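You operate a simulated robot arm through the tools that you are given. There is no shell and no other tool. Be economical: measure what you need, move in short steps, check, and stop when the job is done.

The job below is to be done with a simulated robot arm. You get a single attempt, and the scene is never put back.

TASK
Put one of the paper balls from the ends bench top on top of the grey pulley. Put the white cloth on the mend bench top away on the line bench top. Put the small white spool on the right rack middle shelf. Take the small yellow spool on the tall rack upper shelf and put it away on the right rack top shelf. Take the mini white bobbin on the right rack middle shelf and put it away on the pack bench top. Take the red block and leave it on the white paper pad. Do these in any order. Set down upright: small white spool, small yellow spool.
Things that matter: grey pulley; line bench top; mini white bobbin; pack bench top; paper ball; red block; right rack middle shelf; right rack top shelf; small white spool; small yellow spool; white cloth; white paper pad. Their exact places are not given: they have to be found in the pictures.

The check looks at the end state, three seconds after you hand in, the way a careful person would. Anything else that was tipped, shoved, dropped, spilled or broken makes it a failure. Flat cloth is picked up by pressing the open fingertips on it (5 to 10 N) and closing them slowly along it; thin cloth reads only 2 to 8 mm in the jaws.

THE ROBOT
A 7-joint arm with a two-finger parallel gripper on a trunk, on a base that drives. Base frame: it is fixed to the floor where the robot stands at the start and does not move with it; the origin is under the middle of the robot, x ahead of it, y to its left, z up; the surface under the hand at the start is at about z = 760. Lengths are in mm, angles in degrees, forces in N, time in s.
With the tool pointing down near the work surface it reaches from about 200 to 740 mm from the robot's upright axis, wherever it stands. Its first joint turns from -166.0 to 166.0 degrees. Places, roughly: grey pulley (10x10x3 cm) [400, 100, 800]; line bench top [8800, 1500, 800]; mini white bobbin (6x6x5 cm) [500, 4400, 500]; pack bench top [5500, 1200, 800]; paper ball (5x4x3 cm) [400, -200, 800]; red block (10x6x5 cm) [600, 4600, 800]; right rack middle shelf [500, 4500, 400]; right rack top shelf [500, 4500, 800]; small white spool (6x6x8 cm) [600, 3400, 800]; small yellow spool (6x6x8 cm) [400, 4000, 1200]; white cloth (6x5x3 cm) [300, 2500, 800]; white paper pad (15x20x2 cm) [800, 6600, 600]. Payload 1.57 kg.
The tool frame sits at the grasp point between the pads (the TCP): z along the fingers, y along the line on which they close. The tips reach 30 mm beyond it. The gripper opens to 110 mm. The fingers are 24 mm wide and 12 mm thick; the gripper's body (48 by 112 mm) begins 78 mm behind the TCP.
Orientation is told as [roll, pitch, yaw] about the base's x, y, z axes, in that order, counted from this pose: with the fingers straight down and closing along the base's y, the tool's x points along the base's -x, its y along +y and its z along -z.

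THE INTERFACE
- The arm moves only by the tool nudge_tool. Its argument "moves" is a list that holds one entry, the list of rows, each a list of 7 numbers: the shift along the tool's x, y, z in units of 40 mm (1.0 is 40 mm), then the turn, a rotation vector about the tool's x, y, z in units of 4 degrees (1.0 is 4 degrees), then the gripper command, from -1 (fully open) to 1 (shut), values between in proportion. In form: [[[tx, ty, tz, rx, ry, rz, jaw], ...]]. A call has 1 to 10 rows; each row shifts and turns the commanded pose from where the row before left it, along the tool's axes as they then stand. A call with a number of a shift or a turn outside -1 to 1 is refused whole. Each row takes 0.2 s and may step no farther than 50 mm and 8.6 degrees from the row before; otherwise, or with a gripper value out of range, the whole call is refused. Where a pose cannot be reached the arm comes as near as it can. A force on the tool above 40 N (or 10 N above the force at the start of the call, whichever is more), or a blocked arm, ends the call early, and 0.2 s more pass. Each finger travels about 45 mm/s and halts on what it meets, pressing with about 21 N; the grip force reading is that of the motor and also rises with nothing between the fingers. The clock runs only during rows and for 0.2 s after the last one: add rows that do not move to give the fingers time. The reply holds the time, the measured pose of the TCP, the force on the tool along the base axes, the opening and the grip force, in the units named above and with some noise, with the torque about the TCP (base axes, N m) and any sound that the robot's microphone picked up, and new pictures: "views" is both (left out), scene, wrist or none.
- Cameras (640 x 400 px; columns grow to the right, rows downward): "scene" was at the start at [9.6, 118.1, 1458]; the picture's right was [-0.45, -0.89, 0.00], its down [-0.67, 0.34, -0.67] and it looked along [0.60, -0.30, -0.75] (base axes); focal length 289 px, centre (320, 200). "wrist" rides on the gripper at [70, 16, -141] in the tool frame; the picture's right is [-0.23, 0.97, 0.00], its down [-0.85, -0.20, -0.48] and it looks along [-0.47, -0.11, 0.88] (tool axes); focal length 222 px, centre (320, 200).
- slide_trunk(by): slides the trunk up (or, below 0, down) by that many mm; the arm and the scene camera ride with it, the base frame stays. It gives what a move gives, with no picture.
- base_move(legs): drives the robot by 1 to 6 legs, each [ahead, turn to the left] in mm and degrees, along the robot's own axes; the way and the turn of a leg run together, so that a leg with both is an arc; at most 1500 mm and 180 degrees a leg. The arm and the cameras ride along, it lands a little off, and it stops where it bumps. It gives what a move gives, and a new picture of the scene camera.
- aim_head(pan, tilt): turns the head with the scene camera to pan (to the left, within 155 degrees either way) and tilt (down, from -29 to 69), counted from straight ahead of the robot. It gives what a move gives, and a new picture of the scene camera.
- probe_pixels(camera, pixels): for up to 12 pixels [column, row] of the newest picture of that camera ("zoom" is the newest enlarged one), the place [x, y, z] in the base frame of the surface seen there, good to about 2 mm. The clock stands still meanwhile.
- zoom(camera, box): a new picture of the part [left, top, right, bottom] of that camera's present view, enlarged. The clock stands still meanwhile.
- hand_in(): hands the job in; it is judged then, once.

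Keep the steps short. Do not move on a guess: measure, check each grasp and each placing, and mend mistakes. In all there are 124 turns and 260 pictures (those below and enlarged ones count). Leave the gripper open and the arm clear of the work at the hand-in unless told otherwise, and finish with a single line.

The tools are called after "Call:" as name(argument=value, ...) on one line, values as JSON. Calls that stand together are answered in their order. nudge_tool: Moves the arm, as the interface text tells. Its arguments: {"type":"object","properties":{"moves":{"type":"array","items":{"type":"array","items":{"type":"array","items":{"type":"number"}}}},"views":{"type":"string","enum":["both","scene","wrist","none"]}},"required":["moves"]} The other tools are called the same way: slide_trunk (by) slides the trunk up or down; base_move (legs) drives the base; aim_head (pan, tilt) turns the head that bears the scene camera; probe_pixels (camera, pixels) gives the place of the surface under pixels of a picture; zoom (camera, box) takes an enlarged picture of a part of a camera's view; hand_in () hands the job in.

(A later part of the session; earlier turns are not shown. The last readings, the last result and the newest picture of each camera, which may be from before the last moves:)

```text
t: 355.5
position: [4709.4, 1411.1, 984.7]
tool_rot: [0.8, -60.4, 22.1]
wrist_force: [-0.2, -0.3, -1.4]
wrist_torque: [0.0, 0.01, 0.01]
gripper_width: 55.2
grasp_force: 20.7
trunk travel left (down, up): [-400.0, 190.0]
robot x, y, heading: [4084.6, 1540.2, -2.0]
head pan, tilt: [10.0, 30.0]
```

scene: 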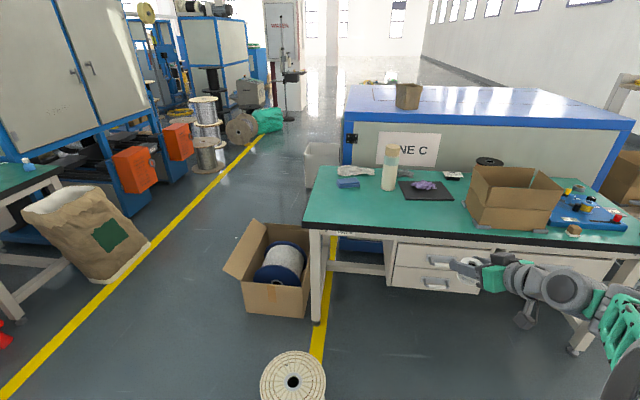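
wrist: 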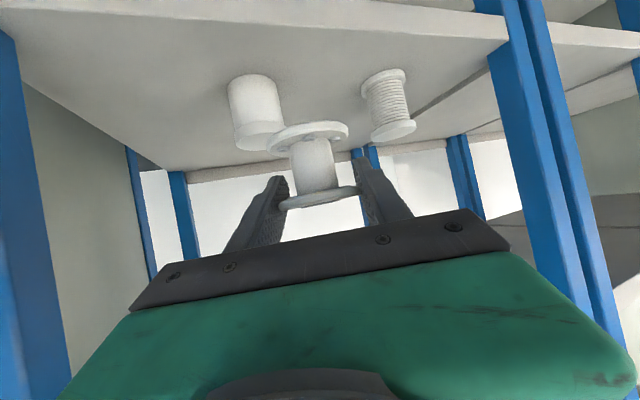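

Free green area along the front of the pack bench. Measure.

Call:
probe_pixels(camera="scene", pixels=[[370, 210], [400, 215], [340, 215], [440, 220], [305, 228], [390, 237], [348, 183], [388, 185], [425, 198], [470, 222], [293, 360], [470, 212]])

```text
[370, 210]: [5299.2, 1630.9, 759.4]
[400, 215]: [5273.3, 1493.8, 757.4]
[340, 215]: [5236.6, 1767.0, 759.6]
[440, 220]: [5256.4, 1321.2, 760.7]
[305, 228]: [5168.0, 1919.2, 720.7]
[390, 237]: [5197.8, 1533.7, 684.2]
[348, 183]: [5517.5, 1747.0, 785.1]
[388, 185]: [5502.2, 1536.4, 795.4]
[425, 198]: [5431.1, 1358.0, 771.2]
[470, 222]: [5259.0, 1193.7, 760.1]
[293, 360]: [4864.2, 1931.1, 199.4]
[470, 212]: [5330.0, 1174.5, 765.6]
```

Target on the bench: bobbin axis ≈(5270,1480). Drive closer, heading slightly right to keep off the floor spool.

Call:
base_move(legs=[[0, -4], [430, 0]])

Call:
aim_head(pan=15, tilt=45)

```text
t: 358.6
position: [5130.3, 1321.8, 986.9]
tool_rot: [0.8, -60.3, 18.1]
wrist_force: [-0.5, 0.0, -0.5]
wrist_torque: [0.02, 0.01, -0.01]
gripper_width: 54.9
grasp_force: 20.8
trunk travel left (down, up): [-400.0, 190.0]
robot x, y, heading: [4518.9, 1495.4, -6.2]
head pan, tilt: [10.0, 30.0]
```

scene: 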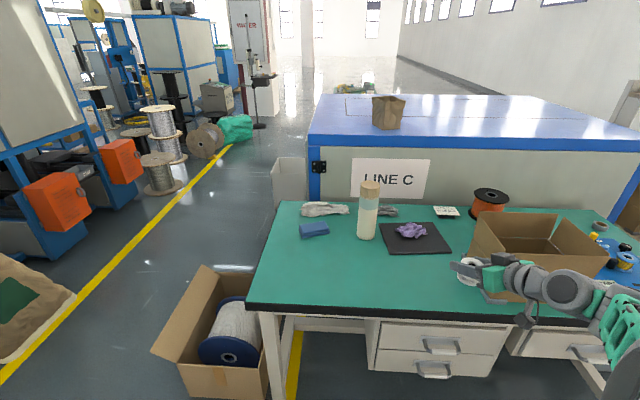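

```text
t: 359.4
position: [5131.5, 1322.1, 986.7]
tool_rot: [0.8, -60.4, 18.1]
wrist_force: [0.1, 0.4, -0.7]
wrist_torque: [0.0, -0.02, -0.02]
gripper_width: 54.8
grasp_force: 20.6
trunk travel left (down, up): [-400.0, 190.0]
robot x, y, heading: [4516.6, 1493.0, -6.3]
head pan, tilt: [15.0, 45.0]
```

scene: 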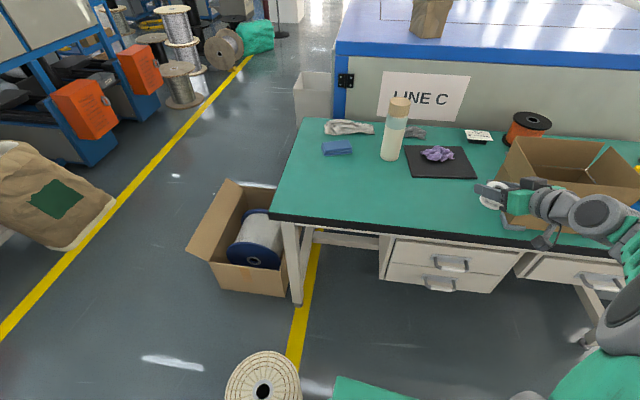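

Move to above the target at z≈880.

Call:
nudge_tool(moves=[[[0, 0.45, 0.92, 0, 0, 0, 0.8], [0, 0.45, 0.92, 0, 0, 0, 0.8], [0, 0.45, 0.92, 0, 0, 0, 0.8], [0, 0.45, 0.92, 0, 0, 0, 0.8], [0, 0.45, 0.92, 0, 0, 0, 0.8], [-0.06, 0.45, 0.9, 0, 0, 0, 0.8], [0.43, 0, 0.25, 0, 0, 0, 0.8], [0.43, 0, 0.25, 0, 0, 0, 0.8], [0, 0, 0, 0, 0, 0, 0.8]]], views="both")

```text
t: 361.4
position: [5279.0, 1487.1, 838.6]
tool_rot: [0.8, -60.4, 18.1]
wrist_force: [0.1, 0.8, 0.3]
wrist_torque: [0.0, 0.02, 0.02]
gripper_width: 54.9
grasp_force: 21.1
trunk travel left (down, up): [-400.0, 190.0]
robot x, y, heading: [4514.7, 1492.6, -6.4]
head pan, tilt: [15.0, 45.0]
```

scene: 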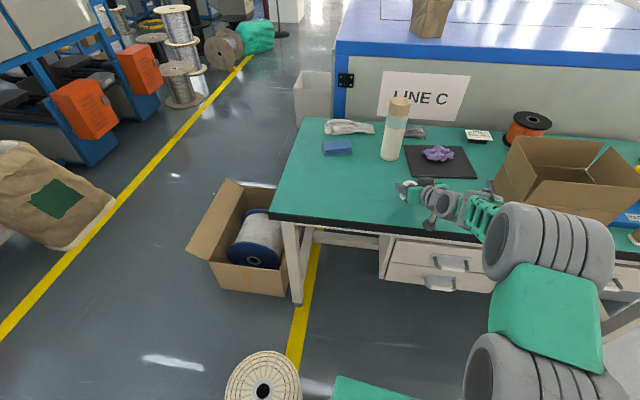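
wrist: 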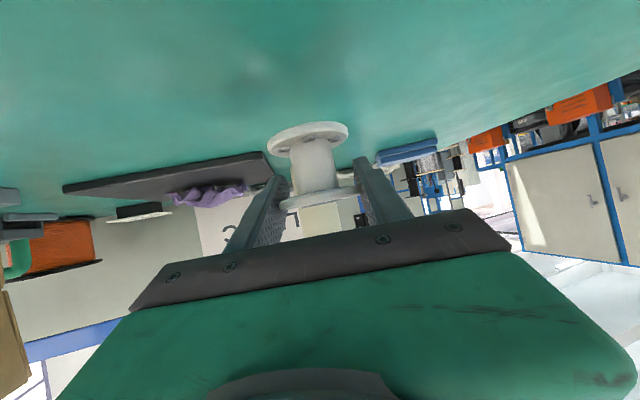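

Call:
probe_pixels(camera="wrist", pixels=[[308, 124], [308, 128], [310, 150], [312, 185], [308, 110], [280, 140], [340, 140]])

```text
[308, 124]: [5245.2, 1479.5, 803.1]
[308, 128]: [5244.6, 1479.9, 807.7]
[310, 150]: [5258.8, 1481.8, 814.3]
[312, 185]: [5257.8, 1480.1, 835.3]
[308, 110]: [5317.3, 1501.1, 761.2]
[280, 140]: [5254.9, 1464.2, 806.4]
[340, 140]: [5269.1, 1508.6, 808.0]
```

The bobbin's bottom is at z≈801; lower 36 mm, then small steps until contact.

Call:
nudge_tool(moves=[[[0.4, 0, 0.23, 0, 0, 0, 0.8], [0.38, 0, 0.22, 0, 0, 0, 0.8], [0.08, 0, 0.045, 0, 0, 0, 0.8], [0.05, 0, 0.03, 0, 0, 0, 0.8], [0, 0, 0, 0, 0, 0, 0.8]]], views="wrist")

```text
t: 362.6
position: [5278.7, 1488.3, 799.9]
tool_rot: [0.7, -60.5, 18.1]
wrist_force: [-3.4, -0.1, 6.6]
wrist_torque: [-0.13, 0.33, -0.06]
gripper_width: 54.8
grasp_force: 21.0
trunk travel left (down, up): [-400.0, 190.0]
robot x, y, heading: [4516.2, 1497.4, -6.1]
head pan, tilt: [15.0, 45.0]
```

wrist: 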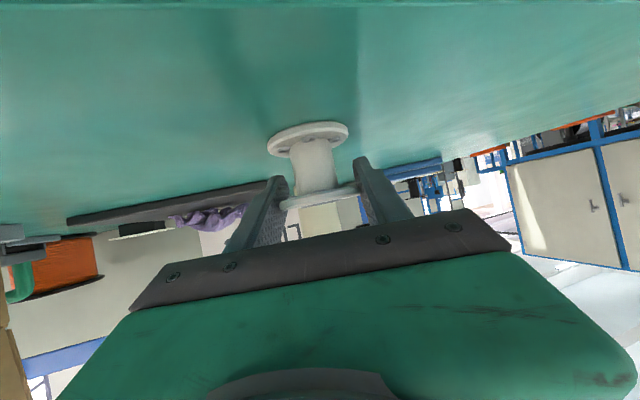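

In contact. Open slowly, then retreat along the axis.

Call:
nudge_tool(moves=[[[0, 0, 0, 0, 0, 0, 0], [0, 0, 0, 0, 0, 0, -0.1], [0, 0, 0, 0, 0, 0, -0.25], [0, 0, 0, 0, 0, 0, -0.4], [0, 0, 0, 0, 0, 0, -0.4], [0, 0, 0, 0, 0, 0, -0.4]]], views="wrist")

```text
t: 363.9
position: [5277.5, 1487.7, 797.7]
tool_rot: [0.8, -60.4, 18.1]
wrist_force: [-0.3, 0.6, 1.0]
wrist_torque: [0.01, -0.04, 0.02]
gripper_width: 77.0
grasp_force: 0.0
trunk travel left (down, up): [-400.0, 190.0]
robot x, y, heading: [4517.4, 1496.2, -6.1]
head pan, tilt: [15.0, 45.0]
```

wrist: 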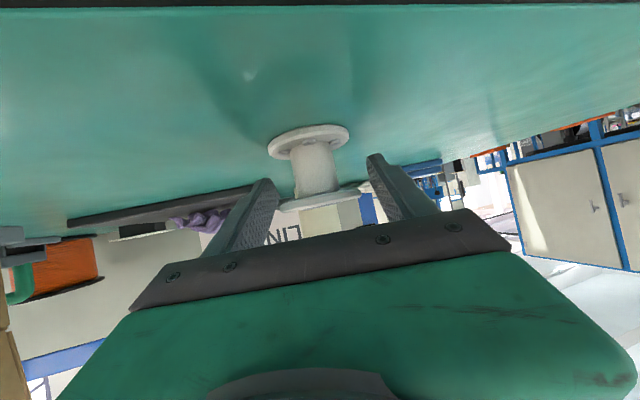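

Free. Retreat along the tool axis and look.

Call:
nudge_tool(moves=[[[0, 0, -0.6, 0, 0, 0, -0.4], [0, 0, -1, 0, 0, 0, -0.4], [0, 0, -1, 0, 0, 0, -0.4], [0, 0, -1, 0, 0, 0, -0.4], [0, 0, -1, 0, 0, 0, -0.4], [-0.6, 0, -0.6, 0, 0, 0, -0.4], [-0.6, 0, -0.6, 0, 0, 0, -0.4]]], views="both")

```text
t: 365.6
position: [5110.9, 1429.2, 955.3]
tool_rot: [0.9, -60.3, 18.2]
wrist_force: [1.1, -0.4, 0.1]
wrist_torque: [0.0, -0.01, 0.03]
gripper_width: 77.2
grasp_force: 0.0
trunk travel left (down, up): [-400.0, 190.0]
robot x, y, heading: [4515.7, 1493.6, -6.4]
head pan, tilt: [15.0, 45.0]
```

scene: 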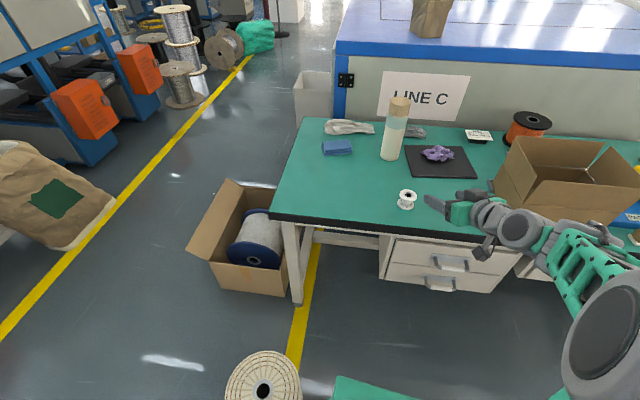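
wrist: 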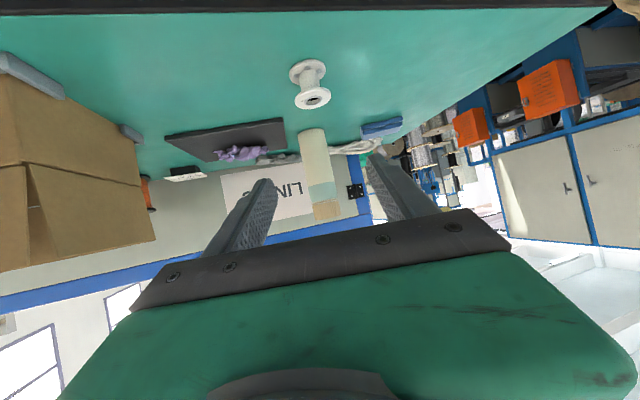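

Bobbin stands on the pack bench. Now back to the right rack for the red block.

Call:
base_move(legs=[[-400, 0], [0, 134.3], [1500, 0], [1500, 0], [762, 0], [0, 52]])

Call:
aim_head(pan=0, tilt=30)

```text
t: 393.8
position: [1295.4, 4612.7, 954.1]
tool_rot: [0.7, -60.4, -156.7]
wrist_force: [-0.7, 0.3, -0.2]
wrist_torque: [0.0, 0.02, 0.01]
gripper_width: 77.2
grasp_force: 0.1
trunk travel left (down, up): [-400.0, 190.0]
robot x, y, heading: [1896.5, 4597.0, 179.1]
head pan, tilt: [15.0, 45.0]
```

scene: 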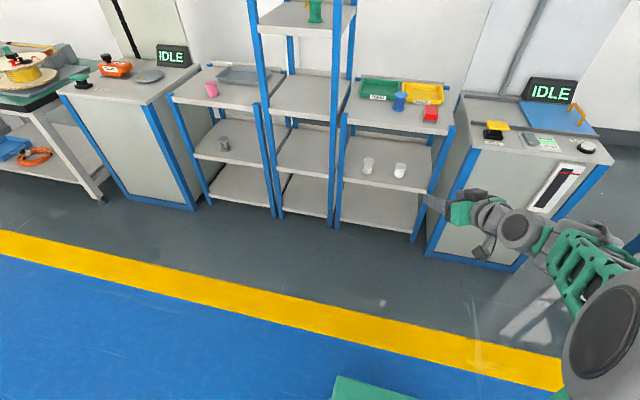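

```text
t: 394.6
position: [1296.6, 4611.3, 953.9]
tool_rot: [0.8, -60.4, -156.7]
wrist_force: [-0.7, 0.8, -0.5]
wrist_torque: [0.03, 0.0, 0.03]
gripper_width: 77.1
grasp_force: 0.0
trunk travel left (down, up): [-400.0, 190.0]
robot x, y, heading: [1894.9, 4602.5, 179.1]
head pan, tilt: [0.0, 30.0]
```

scene: 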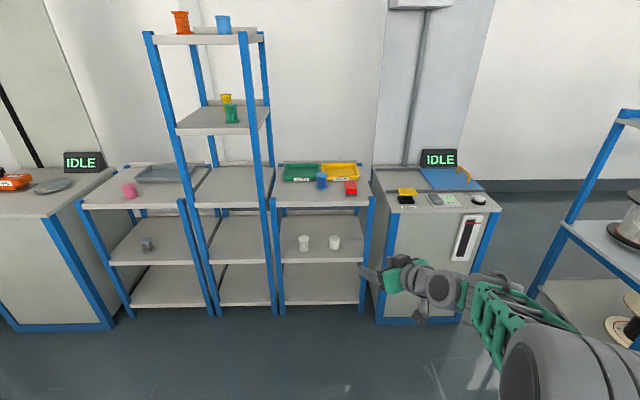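

Call:
zoom(camera="scene", box=[260, 140, 400, 228])

Call:
probe_pixels(camera="zoom", pixels=[[395, 195], [440, 192], [400, 230], [445, 228], [420, 210], [420, 240], [420, 250], [280, 195], [220, 230], [470, 240], [340, 240], [450, 210]])

```text
4.55 times, centred on (330, 184) of scene
```

zoom: 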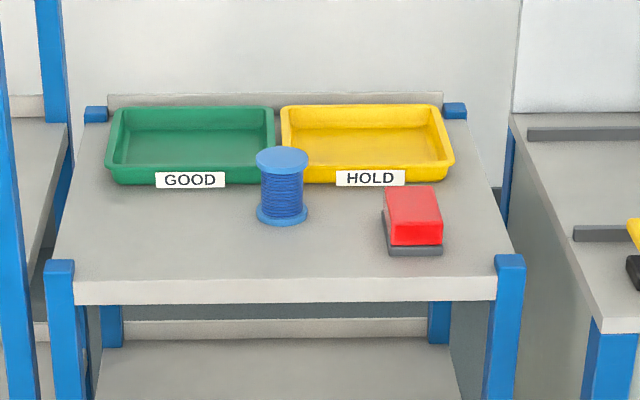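

```text
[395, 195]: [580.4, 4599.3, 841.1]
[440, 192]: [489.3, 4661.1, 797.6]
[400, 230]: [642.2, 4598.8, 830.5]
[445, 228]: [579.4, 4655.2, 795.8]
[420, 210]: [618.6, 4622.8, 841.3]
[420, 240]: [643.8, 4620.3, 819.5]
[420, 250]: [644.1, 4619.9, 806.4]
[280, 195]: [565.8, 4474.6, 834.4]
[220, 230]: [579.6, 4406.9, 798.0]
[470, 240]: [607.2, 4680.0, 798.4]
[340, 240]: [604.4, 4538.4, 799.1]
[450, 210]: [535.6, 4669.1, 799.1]
```

Block: x≈550–644, y≈4590–4650, z 798–841, squarely aligned. I turn the tool straight (yaw 180) and drive closer.

Call:
nudge_tool(moves=[[[0, 0, 0, 0.84, 0, 0.48, -0.6], [0, 0, 0, 0.84, 0, 0.48, -0.6], [0, 0, 0, 0.84, 0, 0.48, -0.6], [0, 0, 0, 0.84, 0, 0.48, -0.6], [0, 0, 0, 0.84, 0, 0.48, -0.6], [0, 0, 0, 0.84, 0, 0.48, -0.6], [0, 0, 0, 0, 0, 0, -0.6]]], views="none")

Call:
base_move(legs=[[550, 0]])

Call:
nudge_tool(moves=[[[0, 0, 0, 0, 0, 0, -0.6]]], views="wrist")

```text
t: 396.2
position: [1295.7, 4612.7, 953.2]
tool_rot: [0.9, -60.2, 180.0]
wrist_force: [0.1, -0.9, 0.3]
wrist_torque: [-0.03, -0.01, -0.02]
gripper_width: 88.2
grasp_force: 0.0
trunk travel left (down, up): [-400.0, 190.0]
robot x, y, heading: [1895.9, 4600.1, 179.1]
head pan, tilt: [0.0, 30.0]
```

```text
t: 399.4
position: [739.1, 4624.7, 954.9]
tool_rot: [0.9, -60.2, 179.8]
wrist_force: [0.4, -0.6, 0.1]
wrist_torque: [-0.03, 0.02, 0.05]
gripper_width: 87.8
grasp_force: 0.0
trunk travel left (down, up): [-400.0, 190.0]
robot x, y, heading: [1336.5, 4610.4, 178.5]
head pan, tilt: [0.0, 30.0]
```

scene: 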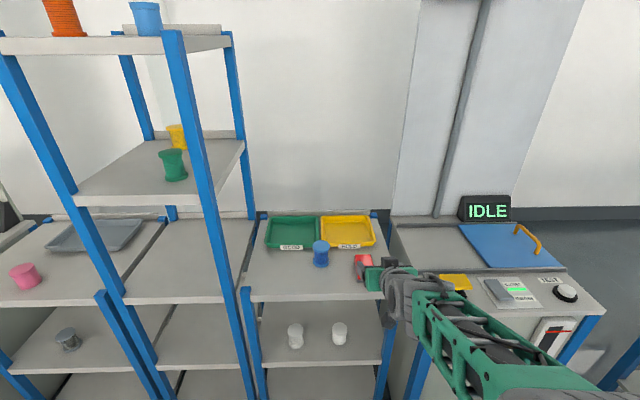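

```text
t: 399.8
position: [739.0, 4624.5, 953.6]
tool_rot: [0.8, -60.3, 179.8]
wrist_force: [0.1, 0.0, 0.0]
wrist_torque: [0.02, -0.01, -0.03]
gripper_width: 88.1
grasp_force: 0.0
trunk travel left (down, up): [-400.0, 190.0]
robot x, y, heading: [1338.5, 4609.4, 178.5]
head pan, tilt: [0.0, 30.0]
```

wrist: 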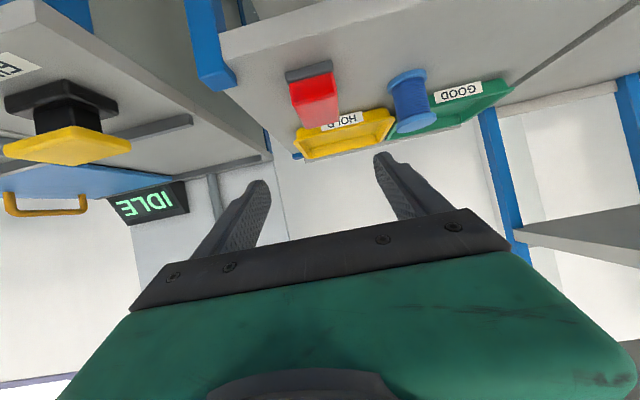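

Call:
zoom(camera="wrist", box=[260, 40, 420, 150])

Call:
probe_pixels(camera="zoom", pixels=[[125, 170], [285, 130], [160, 325], [305, 275], [220, 230], [200, 150], [110, 130], [280, 95], [145, 300], [160, 100]])

```text
3.64 times, centred on (340, 95) of wrist
```

zoom: 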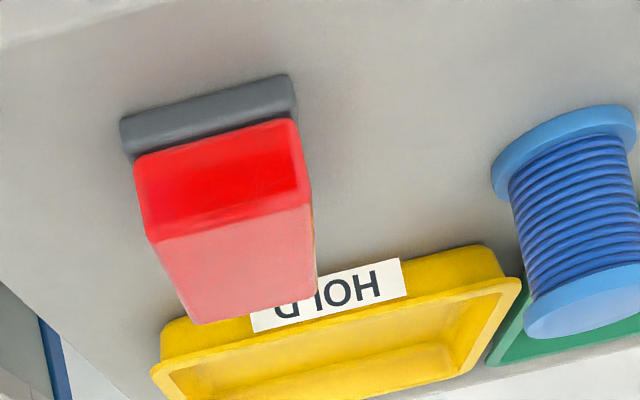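

```text
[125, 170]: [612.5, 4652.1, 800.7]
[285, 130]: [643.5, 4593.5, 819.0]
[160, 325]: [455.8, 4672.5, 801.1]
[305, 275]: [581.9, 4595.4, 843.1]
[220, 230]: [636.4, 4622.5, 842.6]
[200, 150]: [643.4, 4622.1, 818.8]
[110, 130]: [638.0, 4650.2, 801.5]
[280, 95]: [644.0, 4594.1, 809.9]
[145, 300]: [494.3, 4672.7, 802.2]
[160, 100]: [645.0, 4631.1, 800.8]
```

Centre y≈4621. Approach along the tool axis to TCP (600,4621,829).

Call:
nudge_tool(moves=[[[0.49, 0.05, 0.3, 0, 0, 0, -0.6], [0.49, 0.04, 0.3, 0, 0, 0, -0.6], [0, 0, 1, 0, 0, 0, -0.6], [0, 0, 1, 0, 0, 0, -0.6], [0, 0, 1, 0, 0, 0, -0.6], [0, 0, 0.96, 0, 0, 0, -0.6], [0, 0, 0, 0, 0, 0, -0.6]]], views="both")

```text
t: 401.4
position: [600.0, 4619.2, 827.9]
tool_rot: [0.9, -60.2, 179.8]
wrist_force: [-0.5, -0.4, 0.3]
wrist_torque: [0.06, 0.0, 0.02]
gripper_width: 88.1
grasp_force: 0.2
trunk travel left (down, up): [-400.0, 190.0]
robot x, y, heading: [1334.1, 4610.4, 178.9]
head pan, tilt: [0.0, 30.0]
```

scene: 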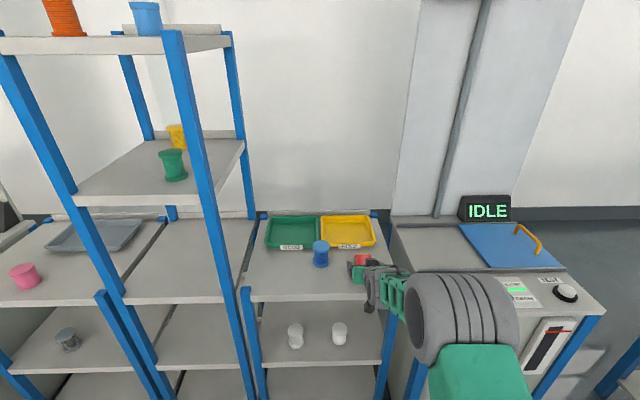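
wrist: 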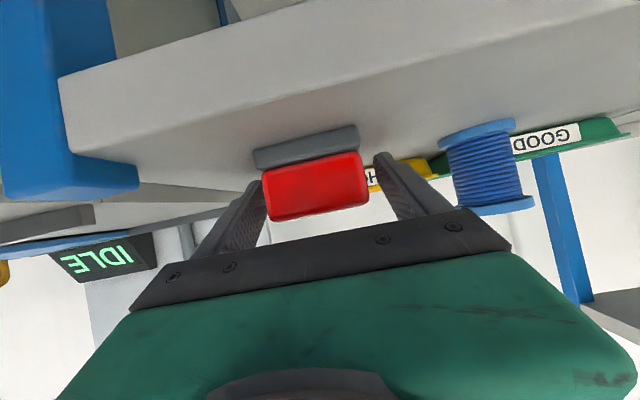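

Nudge 4 mm to +y for centring, then close.

Call:
nudge_tool(moves=[[[0, -0.1, 0, 0, 0, 0, -0.6], [0, 0, 0, 0, 0, 0, -0.3], [0, 0, 0, 0, 0, 0, -0.1], [0, 0, 0, 0, 0, 0, 0.1], [0, 0, 0, 0, 0, 0, 0.4], [0, 0, 0, 0, 0, 0, 0.8], [0, 0, 0, 0, 0, 0, 0.8]]], views="wrist")

```text
t: 402.9
position: [600.8, 4623.1, 830.4]
tool_rot: [0.7, -60.2, 179.9]
wrist_force: [0.1, -0.2, 0.3]
wrist_torque: [0.06, 0.01, -0.03]
gripper_width: 56.9
grasp_force: 21.1
trunk travel left (down, up): [-400.0, 190.0]
robot x, y, heading: [1337.8, 4610.0, 178.7]
head pan, tilt: [0.0, 30.0]
```

wrist: 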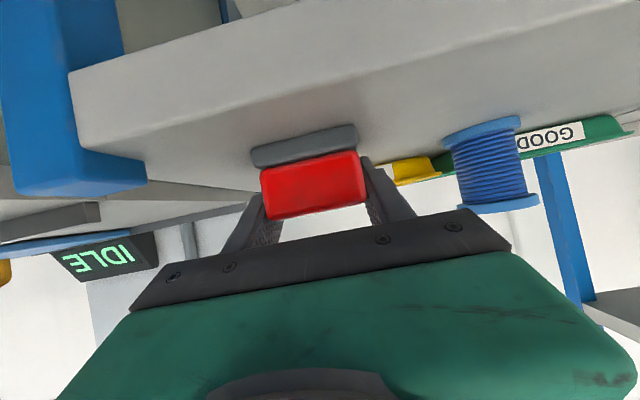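

Gripped at 57 mm. Lift straight up about 110 mm.

Call:
nudge_tool(moves=[[[-0.3, 0, -0.17, 0, 0, 0, 0.8], [-0.6, 0, -0.34, 0, 0, 0, 0.8], [-0.8, 0, -0.46, 0, 0, 0, 0.8], [-0.8, 0, -0.46, 0, 0, 0, 0.8], [0, 0, 0, 0, 0, 0, 0.8]]], views="wrist")

```text
t: 404.1
position: [600.9, 4623.9, 943.6]
tool_rot: [0.9, -60.3, 179.7]
wrist_force: [-0.3, -0.3, 0.2]
wrist_torque: [0.04, -0.02, 0.0]
gripper_width: 57.1
grasp_force: 21.0
trunk travel left (down, up): [-400.0, 190.0]
robot x, y, heading: [1335.3, 4614.1, 178.7]
head pan, tilt: [0.0, 30.0]
```

wrist: 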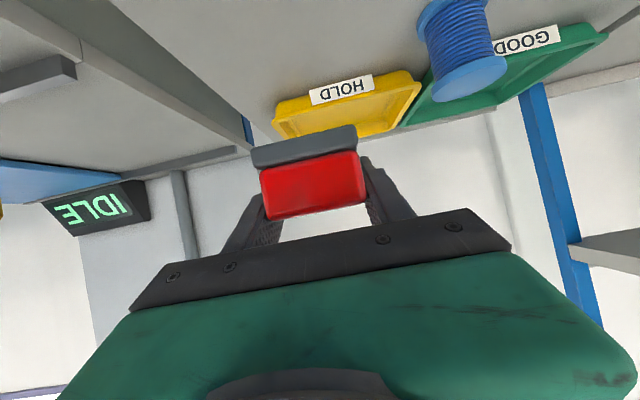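

Held. Back off and go to the paper pad at y≈6610.

Call:
base_move(legs=[[-650, 0], [0, -89], [1500, 0], [500, 0], [0, 90]])

Call:
aim_head(pan=0, tilt=35)

```text
t: 424.9
position: [1270.0, 6635.5, 943.7]
tool_rot: [0.9, -60.1, 178.0]
wrist_force: [0.0, -0.2, -1.0]
wrist_torque: [0.02, 0.01, -0.02]
gripper_width: 56.7
grasp_force: 20.8
trunk travel left (down, up): [-400.0, 190.0]
robot x, y, heading: [2008.7, 6598.4, 176.9]
head pan, tilt: [0.0, 30.0]
```

scene: 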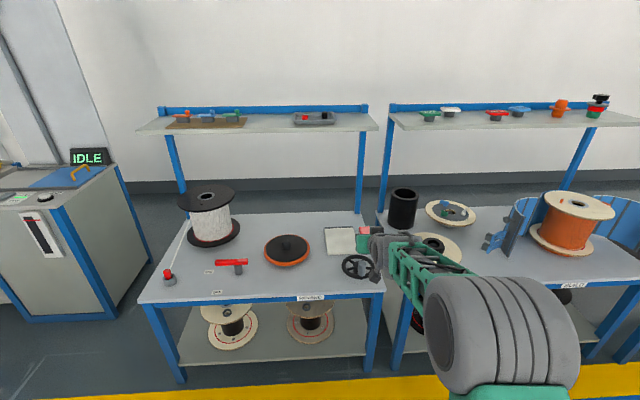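

```text
t: 425.5
position: [1269.2, 6635.6, 942.2]
tool_rot: [0.9, -60.2, 178.1]
wrist_force: [0.0, 0.2, -0.4]
wrist_torque: [0.02, 0.0, 0.04]
gripper_width: 57.0
grasp_force: 20.4
trunk travel left (down, up): [-400.0, 190.0]
robot x, y, heading: [2004.2, 6597.1, 176.9]
head pan, tilt: [0.0, 35.0]
```

scene: 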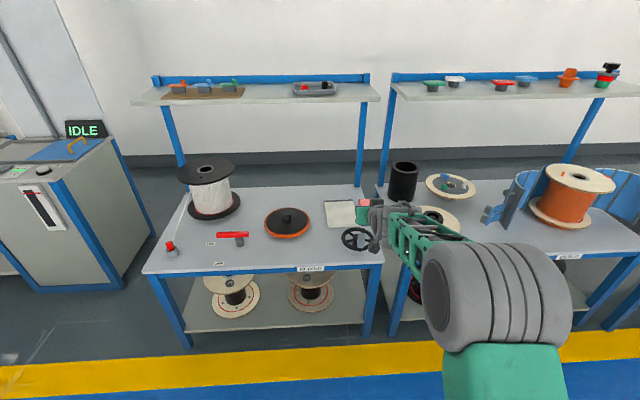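

The pad is at (340,213). Measure it with the wheel and the upper shelf.

Call:
zoom(camera="scene", box=[260, 60, 420, 280])

Call:
probe_pixels(camera="scene", pixels=[[326, 202], [353, 201], [331, 227], [354, 225], [340, 213], [345, 240], [360, 235], [290, 222], [350, 98], [375, 265], [310, 255], [352, 95]])

```text
1.82 times, centred on (340, 170) of scene
```

zoom: 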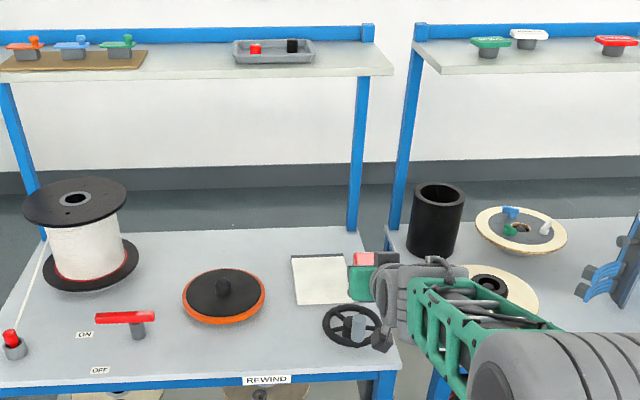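

```text
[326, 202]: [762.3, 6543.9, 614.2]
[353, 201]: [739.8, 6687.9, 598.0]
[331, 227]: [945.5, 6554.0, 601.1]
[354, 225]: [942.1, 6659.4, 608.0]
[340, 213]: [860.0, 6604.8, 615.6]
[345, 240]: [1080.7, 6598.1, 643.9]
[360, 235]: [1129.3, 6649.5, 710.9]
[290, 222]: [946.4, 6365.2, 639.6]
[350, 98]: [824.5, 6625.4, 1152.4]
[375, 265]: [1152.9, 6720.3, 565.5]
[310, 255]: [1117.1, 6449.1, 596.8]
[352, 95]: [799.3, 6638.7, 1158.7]
```

The pad spans x 745–942, y 6545–6680, top z 615; a handwheel (up to z≈711) stands in front. I straighten, drive in high, then lower with the trunk.

Call:
probe_pixels(camera="zoom", pixels=[[350, 307], [325, 325], [350, 345], [360, 320], [385, 345], [345, 330], [294, 260], [343, 260], [303, 303], [350, 300], [340, 285], [300, 275]])

Call:
base_move(legs=[[0, 3.1], [450, 0]])

```text
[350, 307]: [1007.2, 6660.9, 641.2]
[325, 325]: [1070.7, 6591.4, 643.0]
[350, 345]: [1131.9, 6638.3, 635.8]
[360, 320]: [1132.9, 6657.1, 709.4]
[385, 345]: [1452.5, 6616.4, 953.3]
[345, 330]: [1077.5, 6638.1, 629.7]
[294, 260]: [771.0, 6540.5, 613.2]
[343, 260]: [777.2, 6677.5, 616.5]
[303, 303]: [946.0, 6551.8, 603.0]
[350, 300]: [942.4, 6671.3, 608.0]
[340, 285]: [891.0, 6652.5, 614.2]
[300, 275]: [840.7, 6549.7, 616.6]
```

```text
t: 428.7
position: [815.4, 6595.0, 942.6]
tool_rot: [0.8, -60.2, -179.1]
wrist_force: [0.4, 0.1, 0.2]
wrist_torque: [0.0, -0.01, 0.01]
gripper_width: 57.0
grasp_force: 20.7
trunk travel left (down, up): [-400.0, 190.0]
robot x, y, heading: [1554.7, 6601.7, 180.1]
head pan, tilt: [0.0, 35.0]
```

scene: 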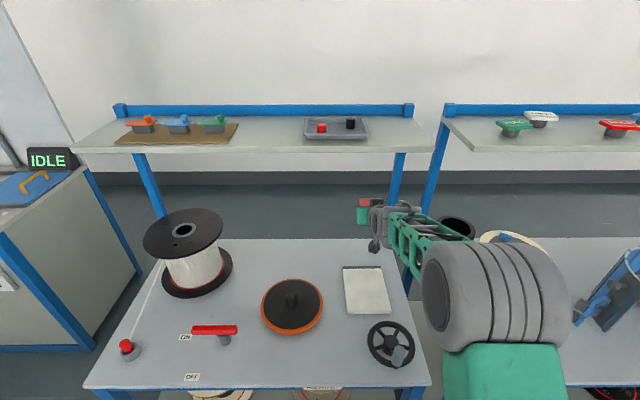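

Over the pad. Lower the trunk 240 mm.

Call:
slide_trunk(by=-240)

Call:
nudge_tool(moves=[[[0, -0.25, 0, 0, 0, 0, 0.8], [0, 0, 0, 0, 0, 0, 0.8]]], views="both")

```text
t: 431.2
position: [815.0, 6595.0, 702.9]
tool_rot: [0.9, -60.2, -179.0]
wrist_force: [-0.1, 0.9, -1.0]
wrist_torque: [-0.02, -0.01, 0.02]
gripper_width: 56.9
grasp_force: 21.5
trunk travel left (down, up): [-160.0, 430.0]
robot x, y, heading: [1556.9, 6597.7, 179.8]
head pan, tilt: [0.0, 35.0]
```

```text
t: 431.8
position: [814.6, 6605.8, 703.0]
tool_rot: [0.9, -60.1, -179.0]
wrist_force: [0.2, 0.7, -1.1]
wrist_torque: [-0.01, -0.01, 0.0]
gripper_width: 57.0
grasp_force: 21.8
trunk travel left (down, up): [-160.0, 430.0]
robot x, y, heading: [1552.4, 6602.9, 180.0]
head pan, tilt: [0.0, 35.0]
```

scene: 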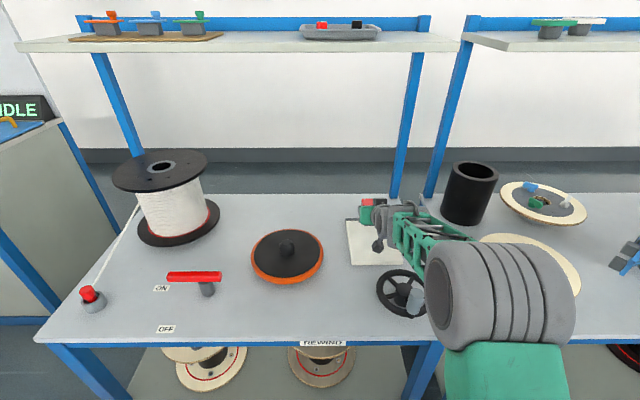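
wrist: 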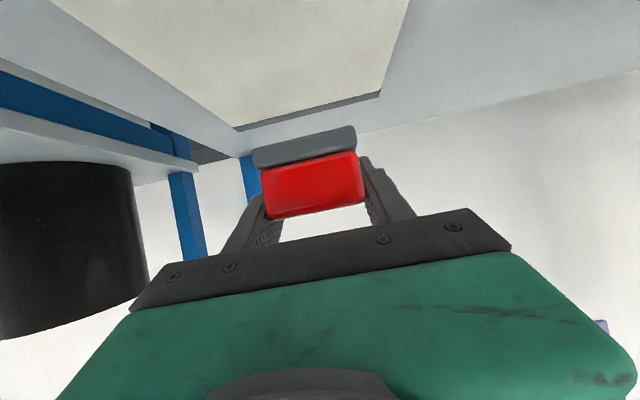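

Shift 10 mm outward for margin and lower to just above the pad.

Call:
nudge_tool(moves=[[[0.12, 0, -0.22, 0, 0, 0, 0.8], [0.43, 0, 0.25, 0, 0, 0, 0.8], [0.43, 0, 0.25, 0, 0, 0, 0.8], [0.2, 0, 0.115, 0, 0, 0, 0.8], [0.05, 0, 0.03, 0, 0, 0, 0.8], [0, 0, 0, 0, 0, 0, 0.8]]], views="wrist")

Call:
probe_pixels(camera="wrist", pixels=[[300, 148], [300, 155], [300, 130], [270, 165], [350, 135], [300, 110], [360, 100]])

```text
t: 433.2
position: [825.5, 6604.9, 651.0]
tool_rot: [0.9, -60.2, -179.0]
wrist_force: [0.0, 0.7, 0.3]
wrist_torque: [-0.01, 0.02, 0.02]
gripper_width: 57.0
grasp_force: 21.2
trunk travel left (down, up): [-160.0, 430.0]
robot x, y, heading: [1551.3, 6600.7, 180.2]
head pan, tilt: [0.0, 35.0]
```

wrist: 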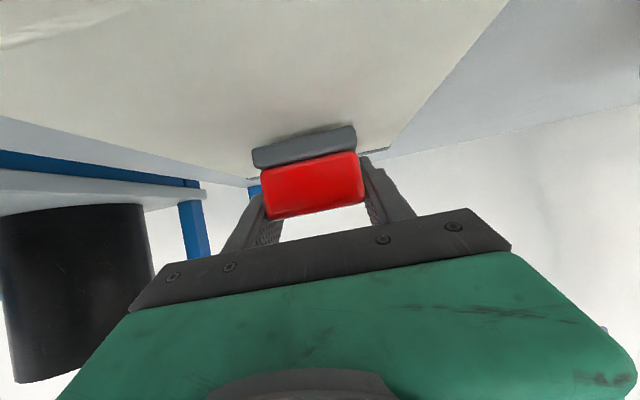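

```text
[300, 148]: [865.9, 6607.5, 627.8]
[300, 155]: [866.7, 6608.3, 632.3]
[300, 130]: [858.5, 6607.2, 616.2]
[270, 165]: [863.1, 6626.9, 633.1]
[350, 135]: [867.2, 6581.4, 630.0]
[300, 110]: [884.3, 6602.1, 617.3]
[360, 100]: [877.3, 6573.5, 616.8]
```

Almost there. Two small steps down until contact.

Call:
nudge_tool(moves=[[[0.04, 0, 0.025, 0, 0, 0, 0.8], [0.04, 0, 0.025, 0, 0, 0, 0.8], [0, 0, 0, 0, 0, 0, 0.8]]], views="none")

```text
t: 434.0
position: [824.9, 6605.3, 647.1]
tool_rot: [0.9, -60.2, -179.0]
wrist_force: [0.2, -0.1, -0.2]
wrist_torque: [-0.02, 0.01, -0.01]
gripper_width: 56.8
grasp_force: 21.2
trunk travel left (down, up): [-160.0, 430.0]
robot x, y, heading: [1550.9, 6599.7, 179.9]
head pan, tilt: [0.0, 35.0]
```

Call:
nudge_tool(moves=[[[0.03, 0, 0.015, 0, 0, 0, 0.8], [0.02, 0, 0.012, 0, 0, 0, 0.8], [0, 0, 0, 0, 0, 0, 0.8]]], views="none")

```text
t: 434.8
position: [823.6, 6605.2, 645.5]
tool_rot: [0.8, -60.2, -179.0]
wrist_force: [0.0, -0.1, 0.4]
wrist_torque: [0.04, -0.05, -0.02]
gripper_width: 57.1
grasp_force: 20.9
trunk travel left (down, up): [-160.0, 430.0]
robot x, y, heading: [1555.0, 6601.6, 180.0]
head pan, tilt: [0.0, 35.0]
```

Call:
nudge_tool(moves=[[[0.03, 0, 0.017, 0, 0, 0, 0.8], [0.03, 0, 0.017, 0, 0, 0, 0.8], [0, 0, 0, 0, 0, 0, 0.8]]], views="wrist")

```text
t: 435.6
position: [824.0, 6605.0, 645.2]
tool_rot: [0.9, -60.5, -179.0]
wrist_force: [-4.0, -1.1, 9.6]
wrist_torque: [0.17, -0.18, 0.03]
gripper_width: 56.9
grasp_force: 20.9
trunk travel left (down, up): [-160.0, 430.0]
robot x, y, heading: [1551.4, 6599.6, 180.0]
head pan, tilt: [0.0, 35.0]
```

wrist: 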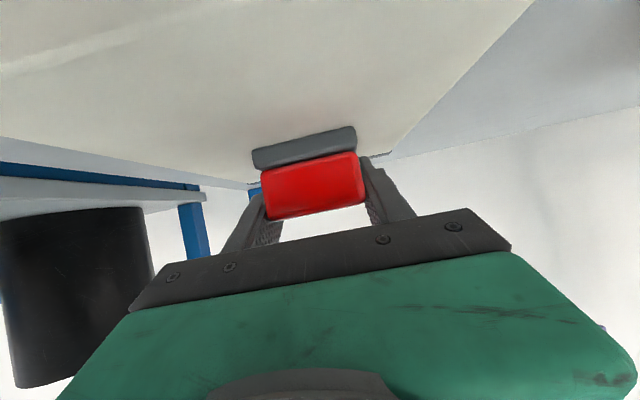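

Contact (9.6 N). Open slowly and retreat up along the axis.

Call:
nudge_tool(moves=[[[0, 0, 0, 0, 0, 0, -0.05], [0, 0, 0, 0, 0, 0, -0.2], [0, 0, 0, 0, 0, 0, -0.35], [0, 0, 0, 0, 0, 0, -0.45], [0, 0, 0, 0, 0, 0, -0.45], [0, 0, -0.4, 0, 0, 0, -0.45], [0, 0, -0.8, 0, 0, 0, -0.45], [-0.5, 0, -0.8, 0, 0, 0, -0.45], [-0.5, 0, -0.8, 0, 0, 0, -0.45], [-0.6, 0, -0.7, 0, 0, 0, -0.45]]], views="both")

```text
t: 437.8
position: [915.1, 6607.1, 769.5]
tool_rot: [1.0, -60.2, -179.0]
wrist_force: [0.2, 0.7, -0.5]
wrist_torque: [-0.01, 0.02, -0.02]
gripper_width: 79.8
grasp_force: 0.1
trunk travel left (down, up): [-160.0, 430.0]
robot x, y, heading: [1555.5, 6595.2, 179.9]
head pan, tilt: [0.0, 35.0]
```

scene: 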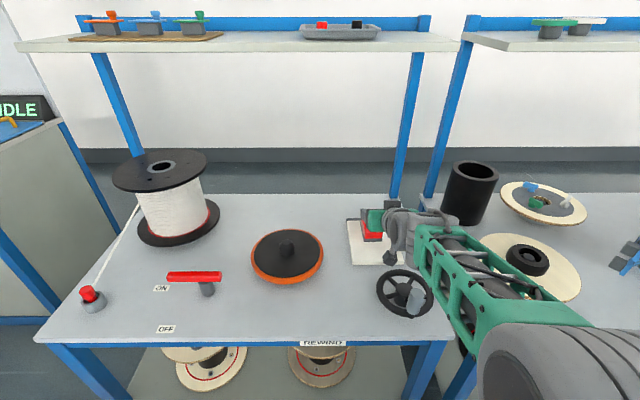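
wrist: 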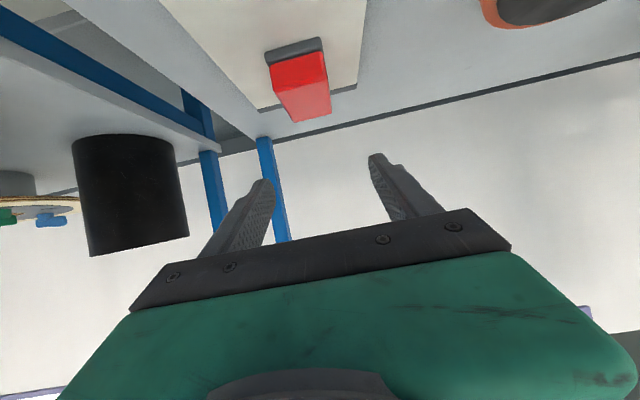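

Red block sits on the pad. Raise a bit, back off, then raise the trunk fully for the tall rack.

Call:
slide_trunk(by=150)

Call:
base_move(legs=[[-500, 0]])

Call:
slide_trunk(by=280)

Call:
zoom(camera="scene", box=[200, 120, 500, 320])

```text
t: 439.5
position: [914.6, 6608.3, 917.1]
tool_rot: [1.0, -60.2, -178.9]
wrist_force: [-0.1, 0.3, -0.8]
wrist_torque: [0.0, 0.0, 0.0]
gripper_width: 79.7
grasp_force: 0.1
trunk travel left (down, up): [-310.0, 280.0]
robot x, y, heading: [1560.2, 6599.5, 180.2]
head pan, tilt: [0.0, 35.0]
```

```text
t: 442.5
position: [1415.7, 6605.1, 917.6]
tool_rot: [0.9, -60.1, -178.7]
wrist_force: [-0.7, 0.3, -0.8]
wrist_torque: [-0.01, 0.03, 0.01]
gripper_width: 80.0
grasp_force: 0.0
trunk travel left (down, up): [-310.0, 280.0]
robot x, y, heading: [2053.0, 6599.8, -179.7]
head pan, tilt: [0.0, 35.0]
```

scene: 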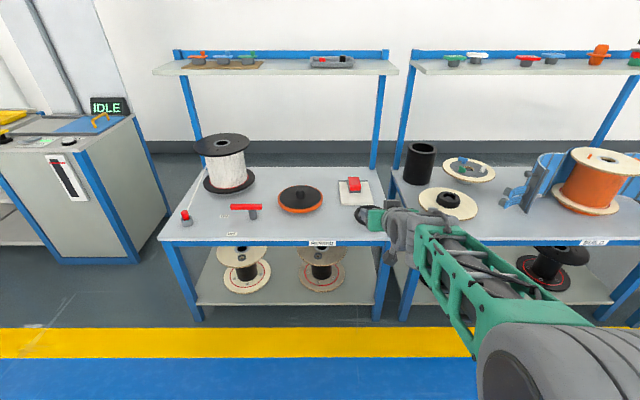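

```text
t: 445.3
position: [1415.7, 6606.0, 1197.3]
tool_rot: [1.0, -60.2, -178.7]
wrist_force: [0.7, 0.5, 0.8]
wrist_torque: [-0.01, 0.0, 0.03]
gripper_width: 79.7
grasp_force: 0.0
trunk travel left (down, up): [-590.0, 0.0]
robot x, y, heading: [2052.1, 6603.4, -179.9]
head pan, tilt: [0.0, 35.0]
```

```text
2.00 times, centred on (350, 220) of scene
```

zoom: 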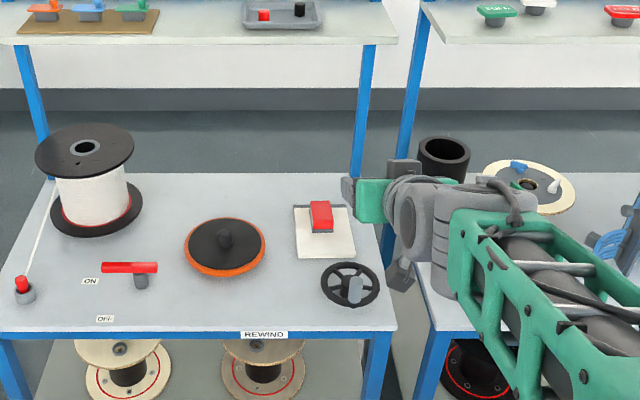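

Block is well on the pad. Drive to face the tall rack at y≈3950.

Call:
base_move(legs=[[0, 90], [1500, 0], [1150, 0], [0, -90]])

Call:
aim_head(pan=0, tilt=20)

Call:
zoom(camera="scene", box=[200, 120, 440, 280])

```text
t: 465.8
position: [1440.3, 3951.2, 1196.9]
tool_rot: [0.9, -60.2, -177.5]
wrist_force: [-0.5, -0.1, -0.5]
wrist_torque: [0.0, 0.0, -0.03]
gripper_width: 79.5
grasp_force: 0.0
trunk travel left (down, up): [-590.0, 0.0]
robot x, y, heading: [2078.2, 3959.3, -178.7]
head pan, tilt: [0.0, 35.0]
```

scene: 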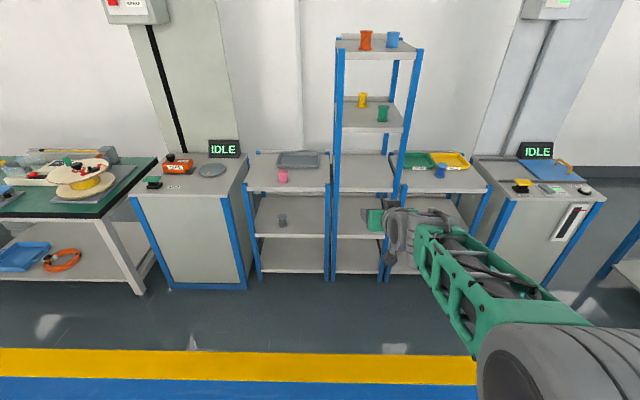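

```text
t: 466.6
position: [1440.5, 3951.8, 1199.0]
tool_rot: [0.8, -60.2, -177.6]
wrist_force: [-0.1, 0.1, 0.0]
wrist_torque: [-0.04, -0.02, 0.01]
gripper_width: 79.8
grasp_force: 0.0
trunk travel left (down, up): [-590.0, 0.0]
robot x, y, heading: [2074.0, 3957.9, -178.4]
head pan, tilt: [0.0, 20.0]
```

scene: 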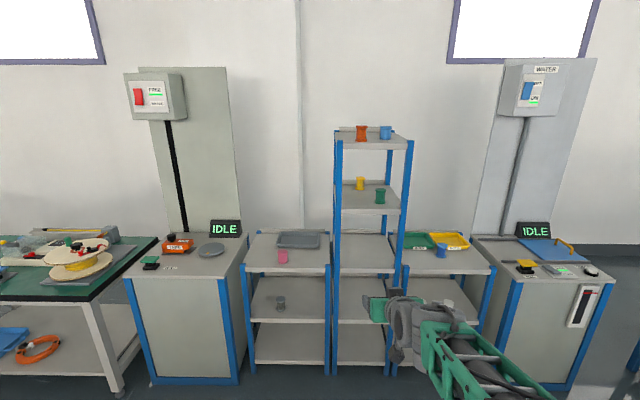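

```text
2.50 times, centred on (320, 200) of scene
```

zoom: 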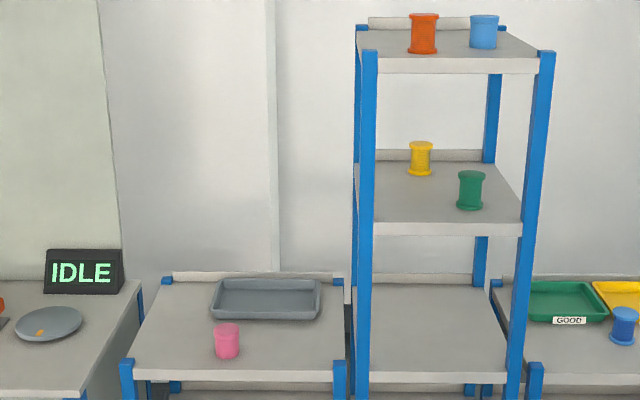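

Call:
zoom(camera="scene", box=[320, 110, 430, 230])

Call:
probe_pixels(camera="zoom", pixels=[[160, 235], [145, 250], [175, 250], [160, 265], [240, 275], [240, 310], [70, 250], [310, 250], [170, 355], [170, 130], [200, 300], [170, 110]])

```text
3.33 times, centred on (375, 170) of scene
```

zoom: 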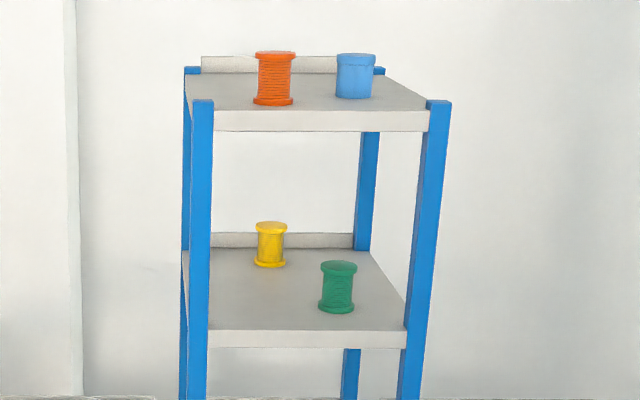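

```text
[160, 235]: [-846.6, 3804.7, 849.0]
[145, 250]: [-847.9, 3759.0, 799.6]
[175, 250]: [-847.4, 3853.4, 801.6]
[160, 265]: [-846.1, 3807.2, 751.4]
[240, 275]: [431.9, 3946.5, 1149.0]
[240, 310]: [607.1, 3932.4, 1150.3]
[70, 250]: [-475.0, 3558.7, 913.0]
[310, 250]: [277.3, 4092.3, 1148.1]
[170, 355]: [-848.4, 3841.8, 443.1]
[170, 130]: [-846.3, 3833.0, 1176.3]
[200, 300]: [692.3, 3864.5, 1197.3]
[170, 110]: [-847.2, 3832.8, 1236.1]
```

Call:
probe_pixels(camera="zoom", pixels=[[270, 225], [270, 245], [257, 230], [285, 230], [270, 264], [338, 266], [325, 300], [350, 305], [430, 200], [320, 122], [320, 129], [300, 335]])

```text
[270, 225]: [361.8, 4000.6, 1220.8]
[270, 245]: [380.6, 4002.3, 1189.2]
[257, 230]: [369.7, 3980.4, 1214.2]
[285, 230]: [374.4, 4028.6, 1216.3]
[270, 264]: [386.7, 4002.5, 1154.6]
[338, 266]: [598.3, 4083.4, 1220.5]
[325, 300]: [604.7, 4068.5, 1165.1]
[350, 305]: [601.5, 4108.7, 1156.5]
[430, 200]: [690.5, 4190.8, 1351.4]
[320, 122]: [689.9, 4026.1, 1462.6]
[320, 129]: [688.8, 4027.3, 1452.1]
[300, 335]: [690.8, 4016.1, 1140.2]
```

Yellow axis ≈(358,4003), z 1149–1222; the green spool is at (590,4087), post at y≈3864, slab above at ≈1440. Plan: tool tilt 68°, yaw −7°. Straighten the base, then set the tool.

Call:
base_move(legs=[[0, -1.6], [500, 0]])

Call:
nudge_tool(moves=[[[0, 0, 0, 0, -1, 0, -0.6], [0, 0, 0, 0, -0.95, 0, -0.6], [0, 0, 0, 0.92, 0, 0.37, -0.6], [0, 0, 0, 0.9, 0, 0.36, -0.6], [-0.7, 0, -0.5, 0, 0, 0, -0.6], [-0.7, 0, -0.5, 0, 0, 0, -0.6], [-0.7, 0, -0.5, 0, 0, 0, -0.6]]], views="wrist")

```text
t: 469.9
position: [929.6, 3963.6, 1196.7]
tool_rot: [0.8, -60.2, -178.9]
wrist_force: [-0.2, 0.9, 0.2]
wrist_torque: [0.02, -0.01, 0.0]
gripper_width: 80.0
grasp_force: 0.0
trunk travel left (down, up): [-590.0, 0.0]
robot x, y, heading: [1570.8, 3959.4, -179.6]
head pan, tilt: [0.0, 20.0]
```

scene: 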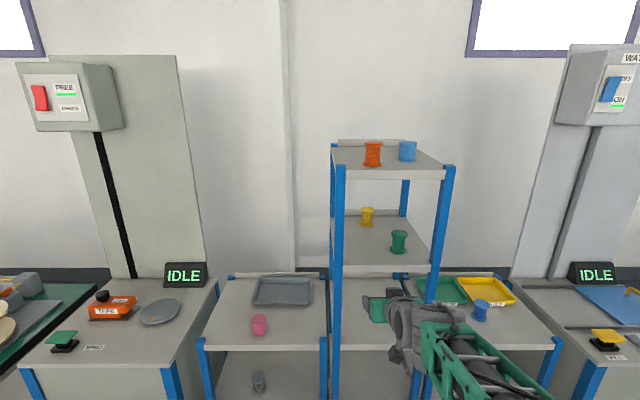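

```text
t: 471.5
position: [955.1, 3962.0, 1298.5]
tool_rot: [1.1, -67.9, 173.1]
wrist_force: [-0.2, 0.4, 1.0]
wrist_torque: [0.02, 0.03, 0.01]
gripper_width: 88.2
grasp_force: 0.1
trunk travel left (down, up): [-590.0, 0.0]
robot x, y, heading: [1566.9, 3954.9, -179.4]
head pan, tilt: [0.0, 20.0]
```

wrist: 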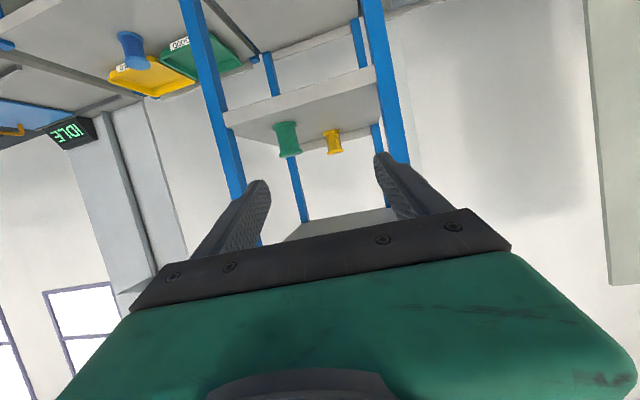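

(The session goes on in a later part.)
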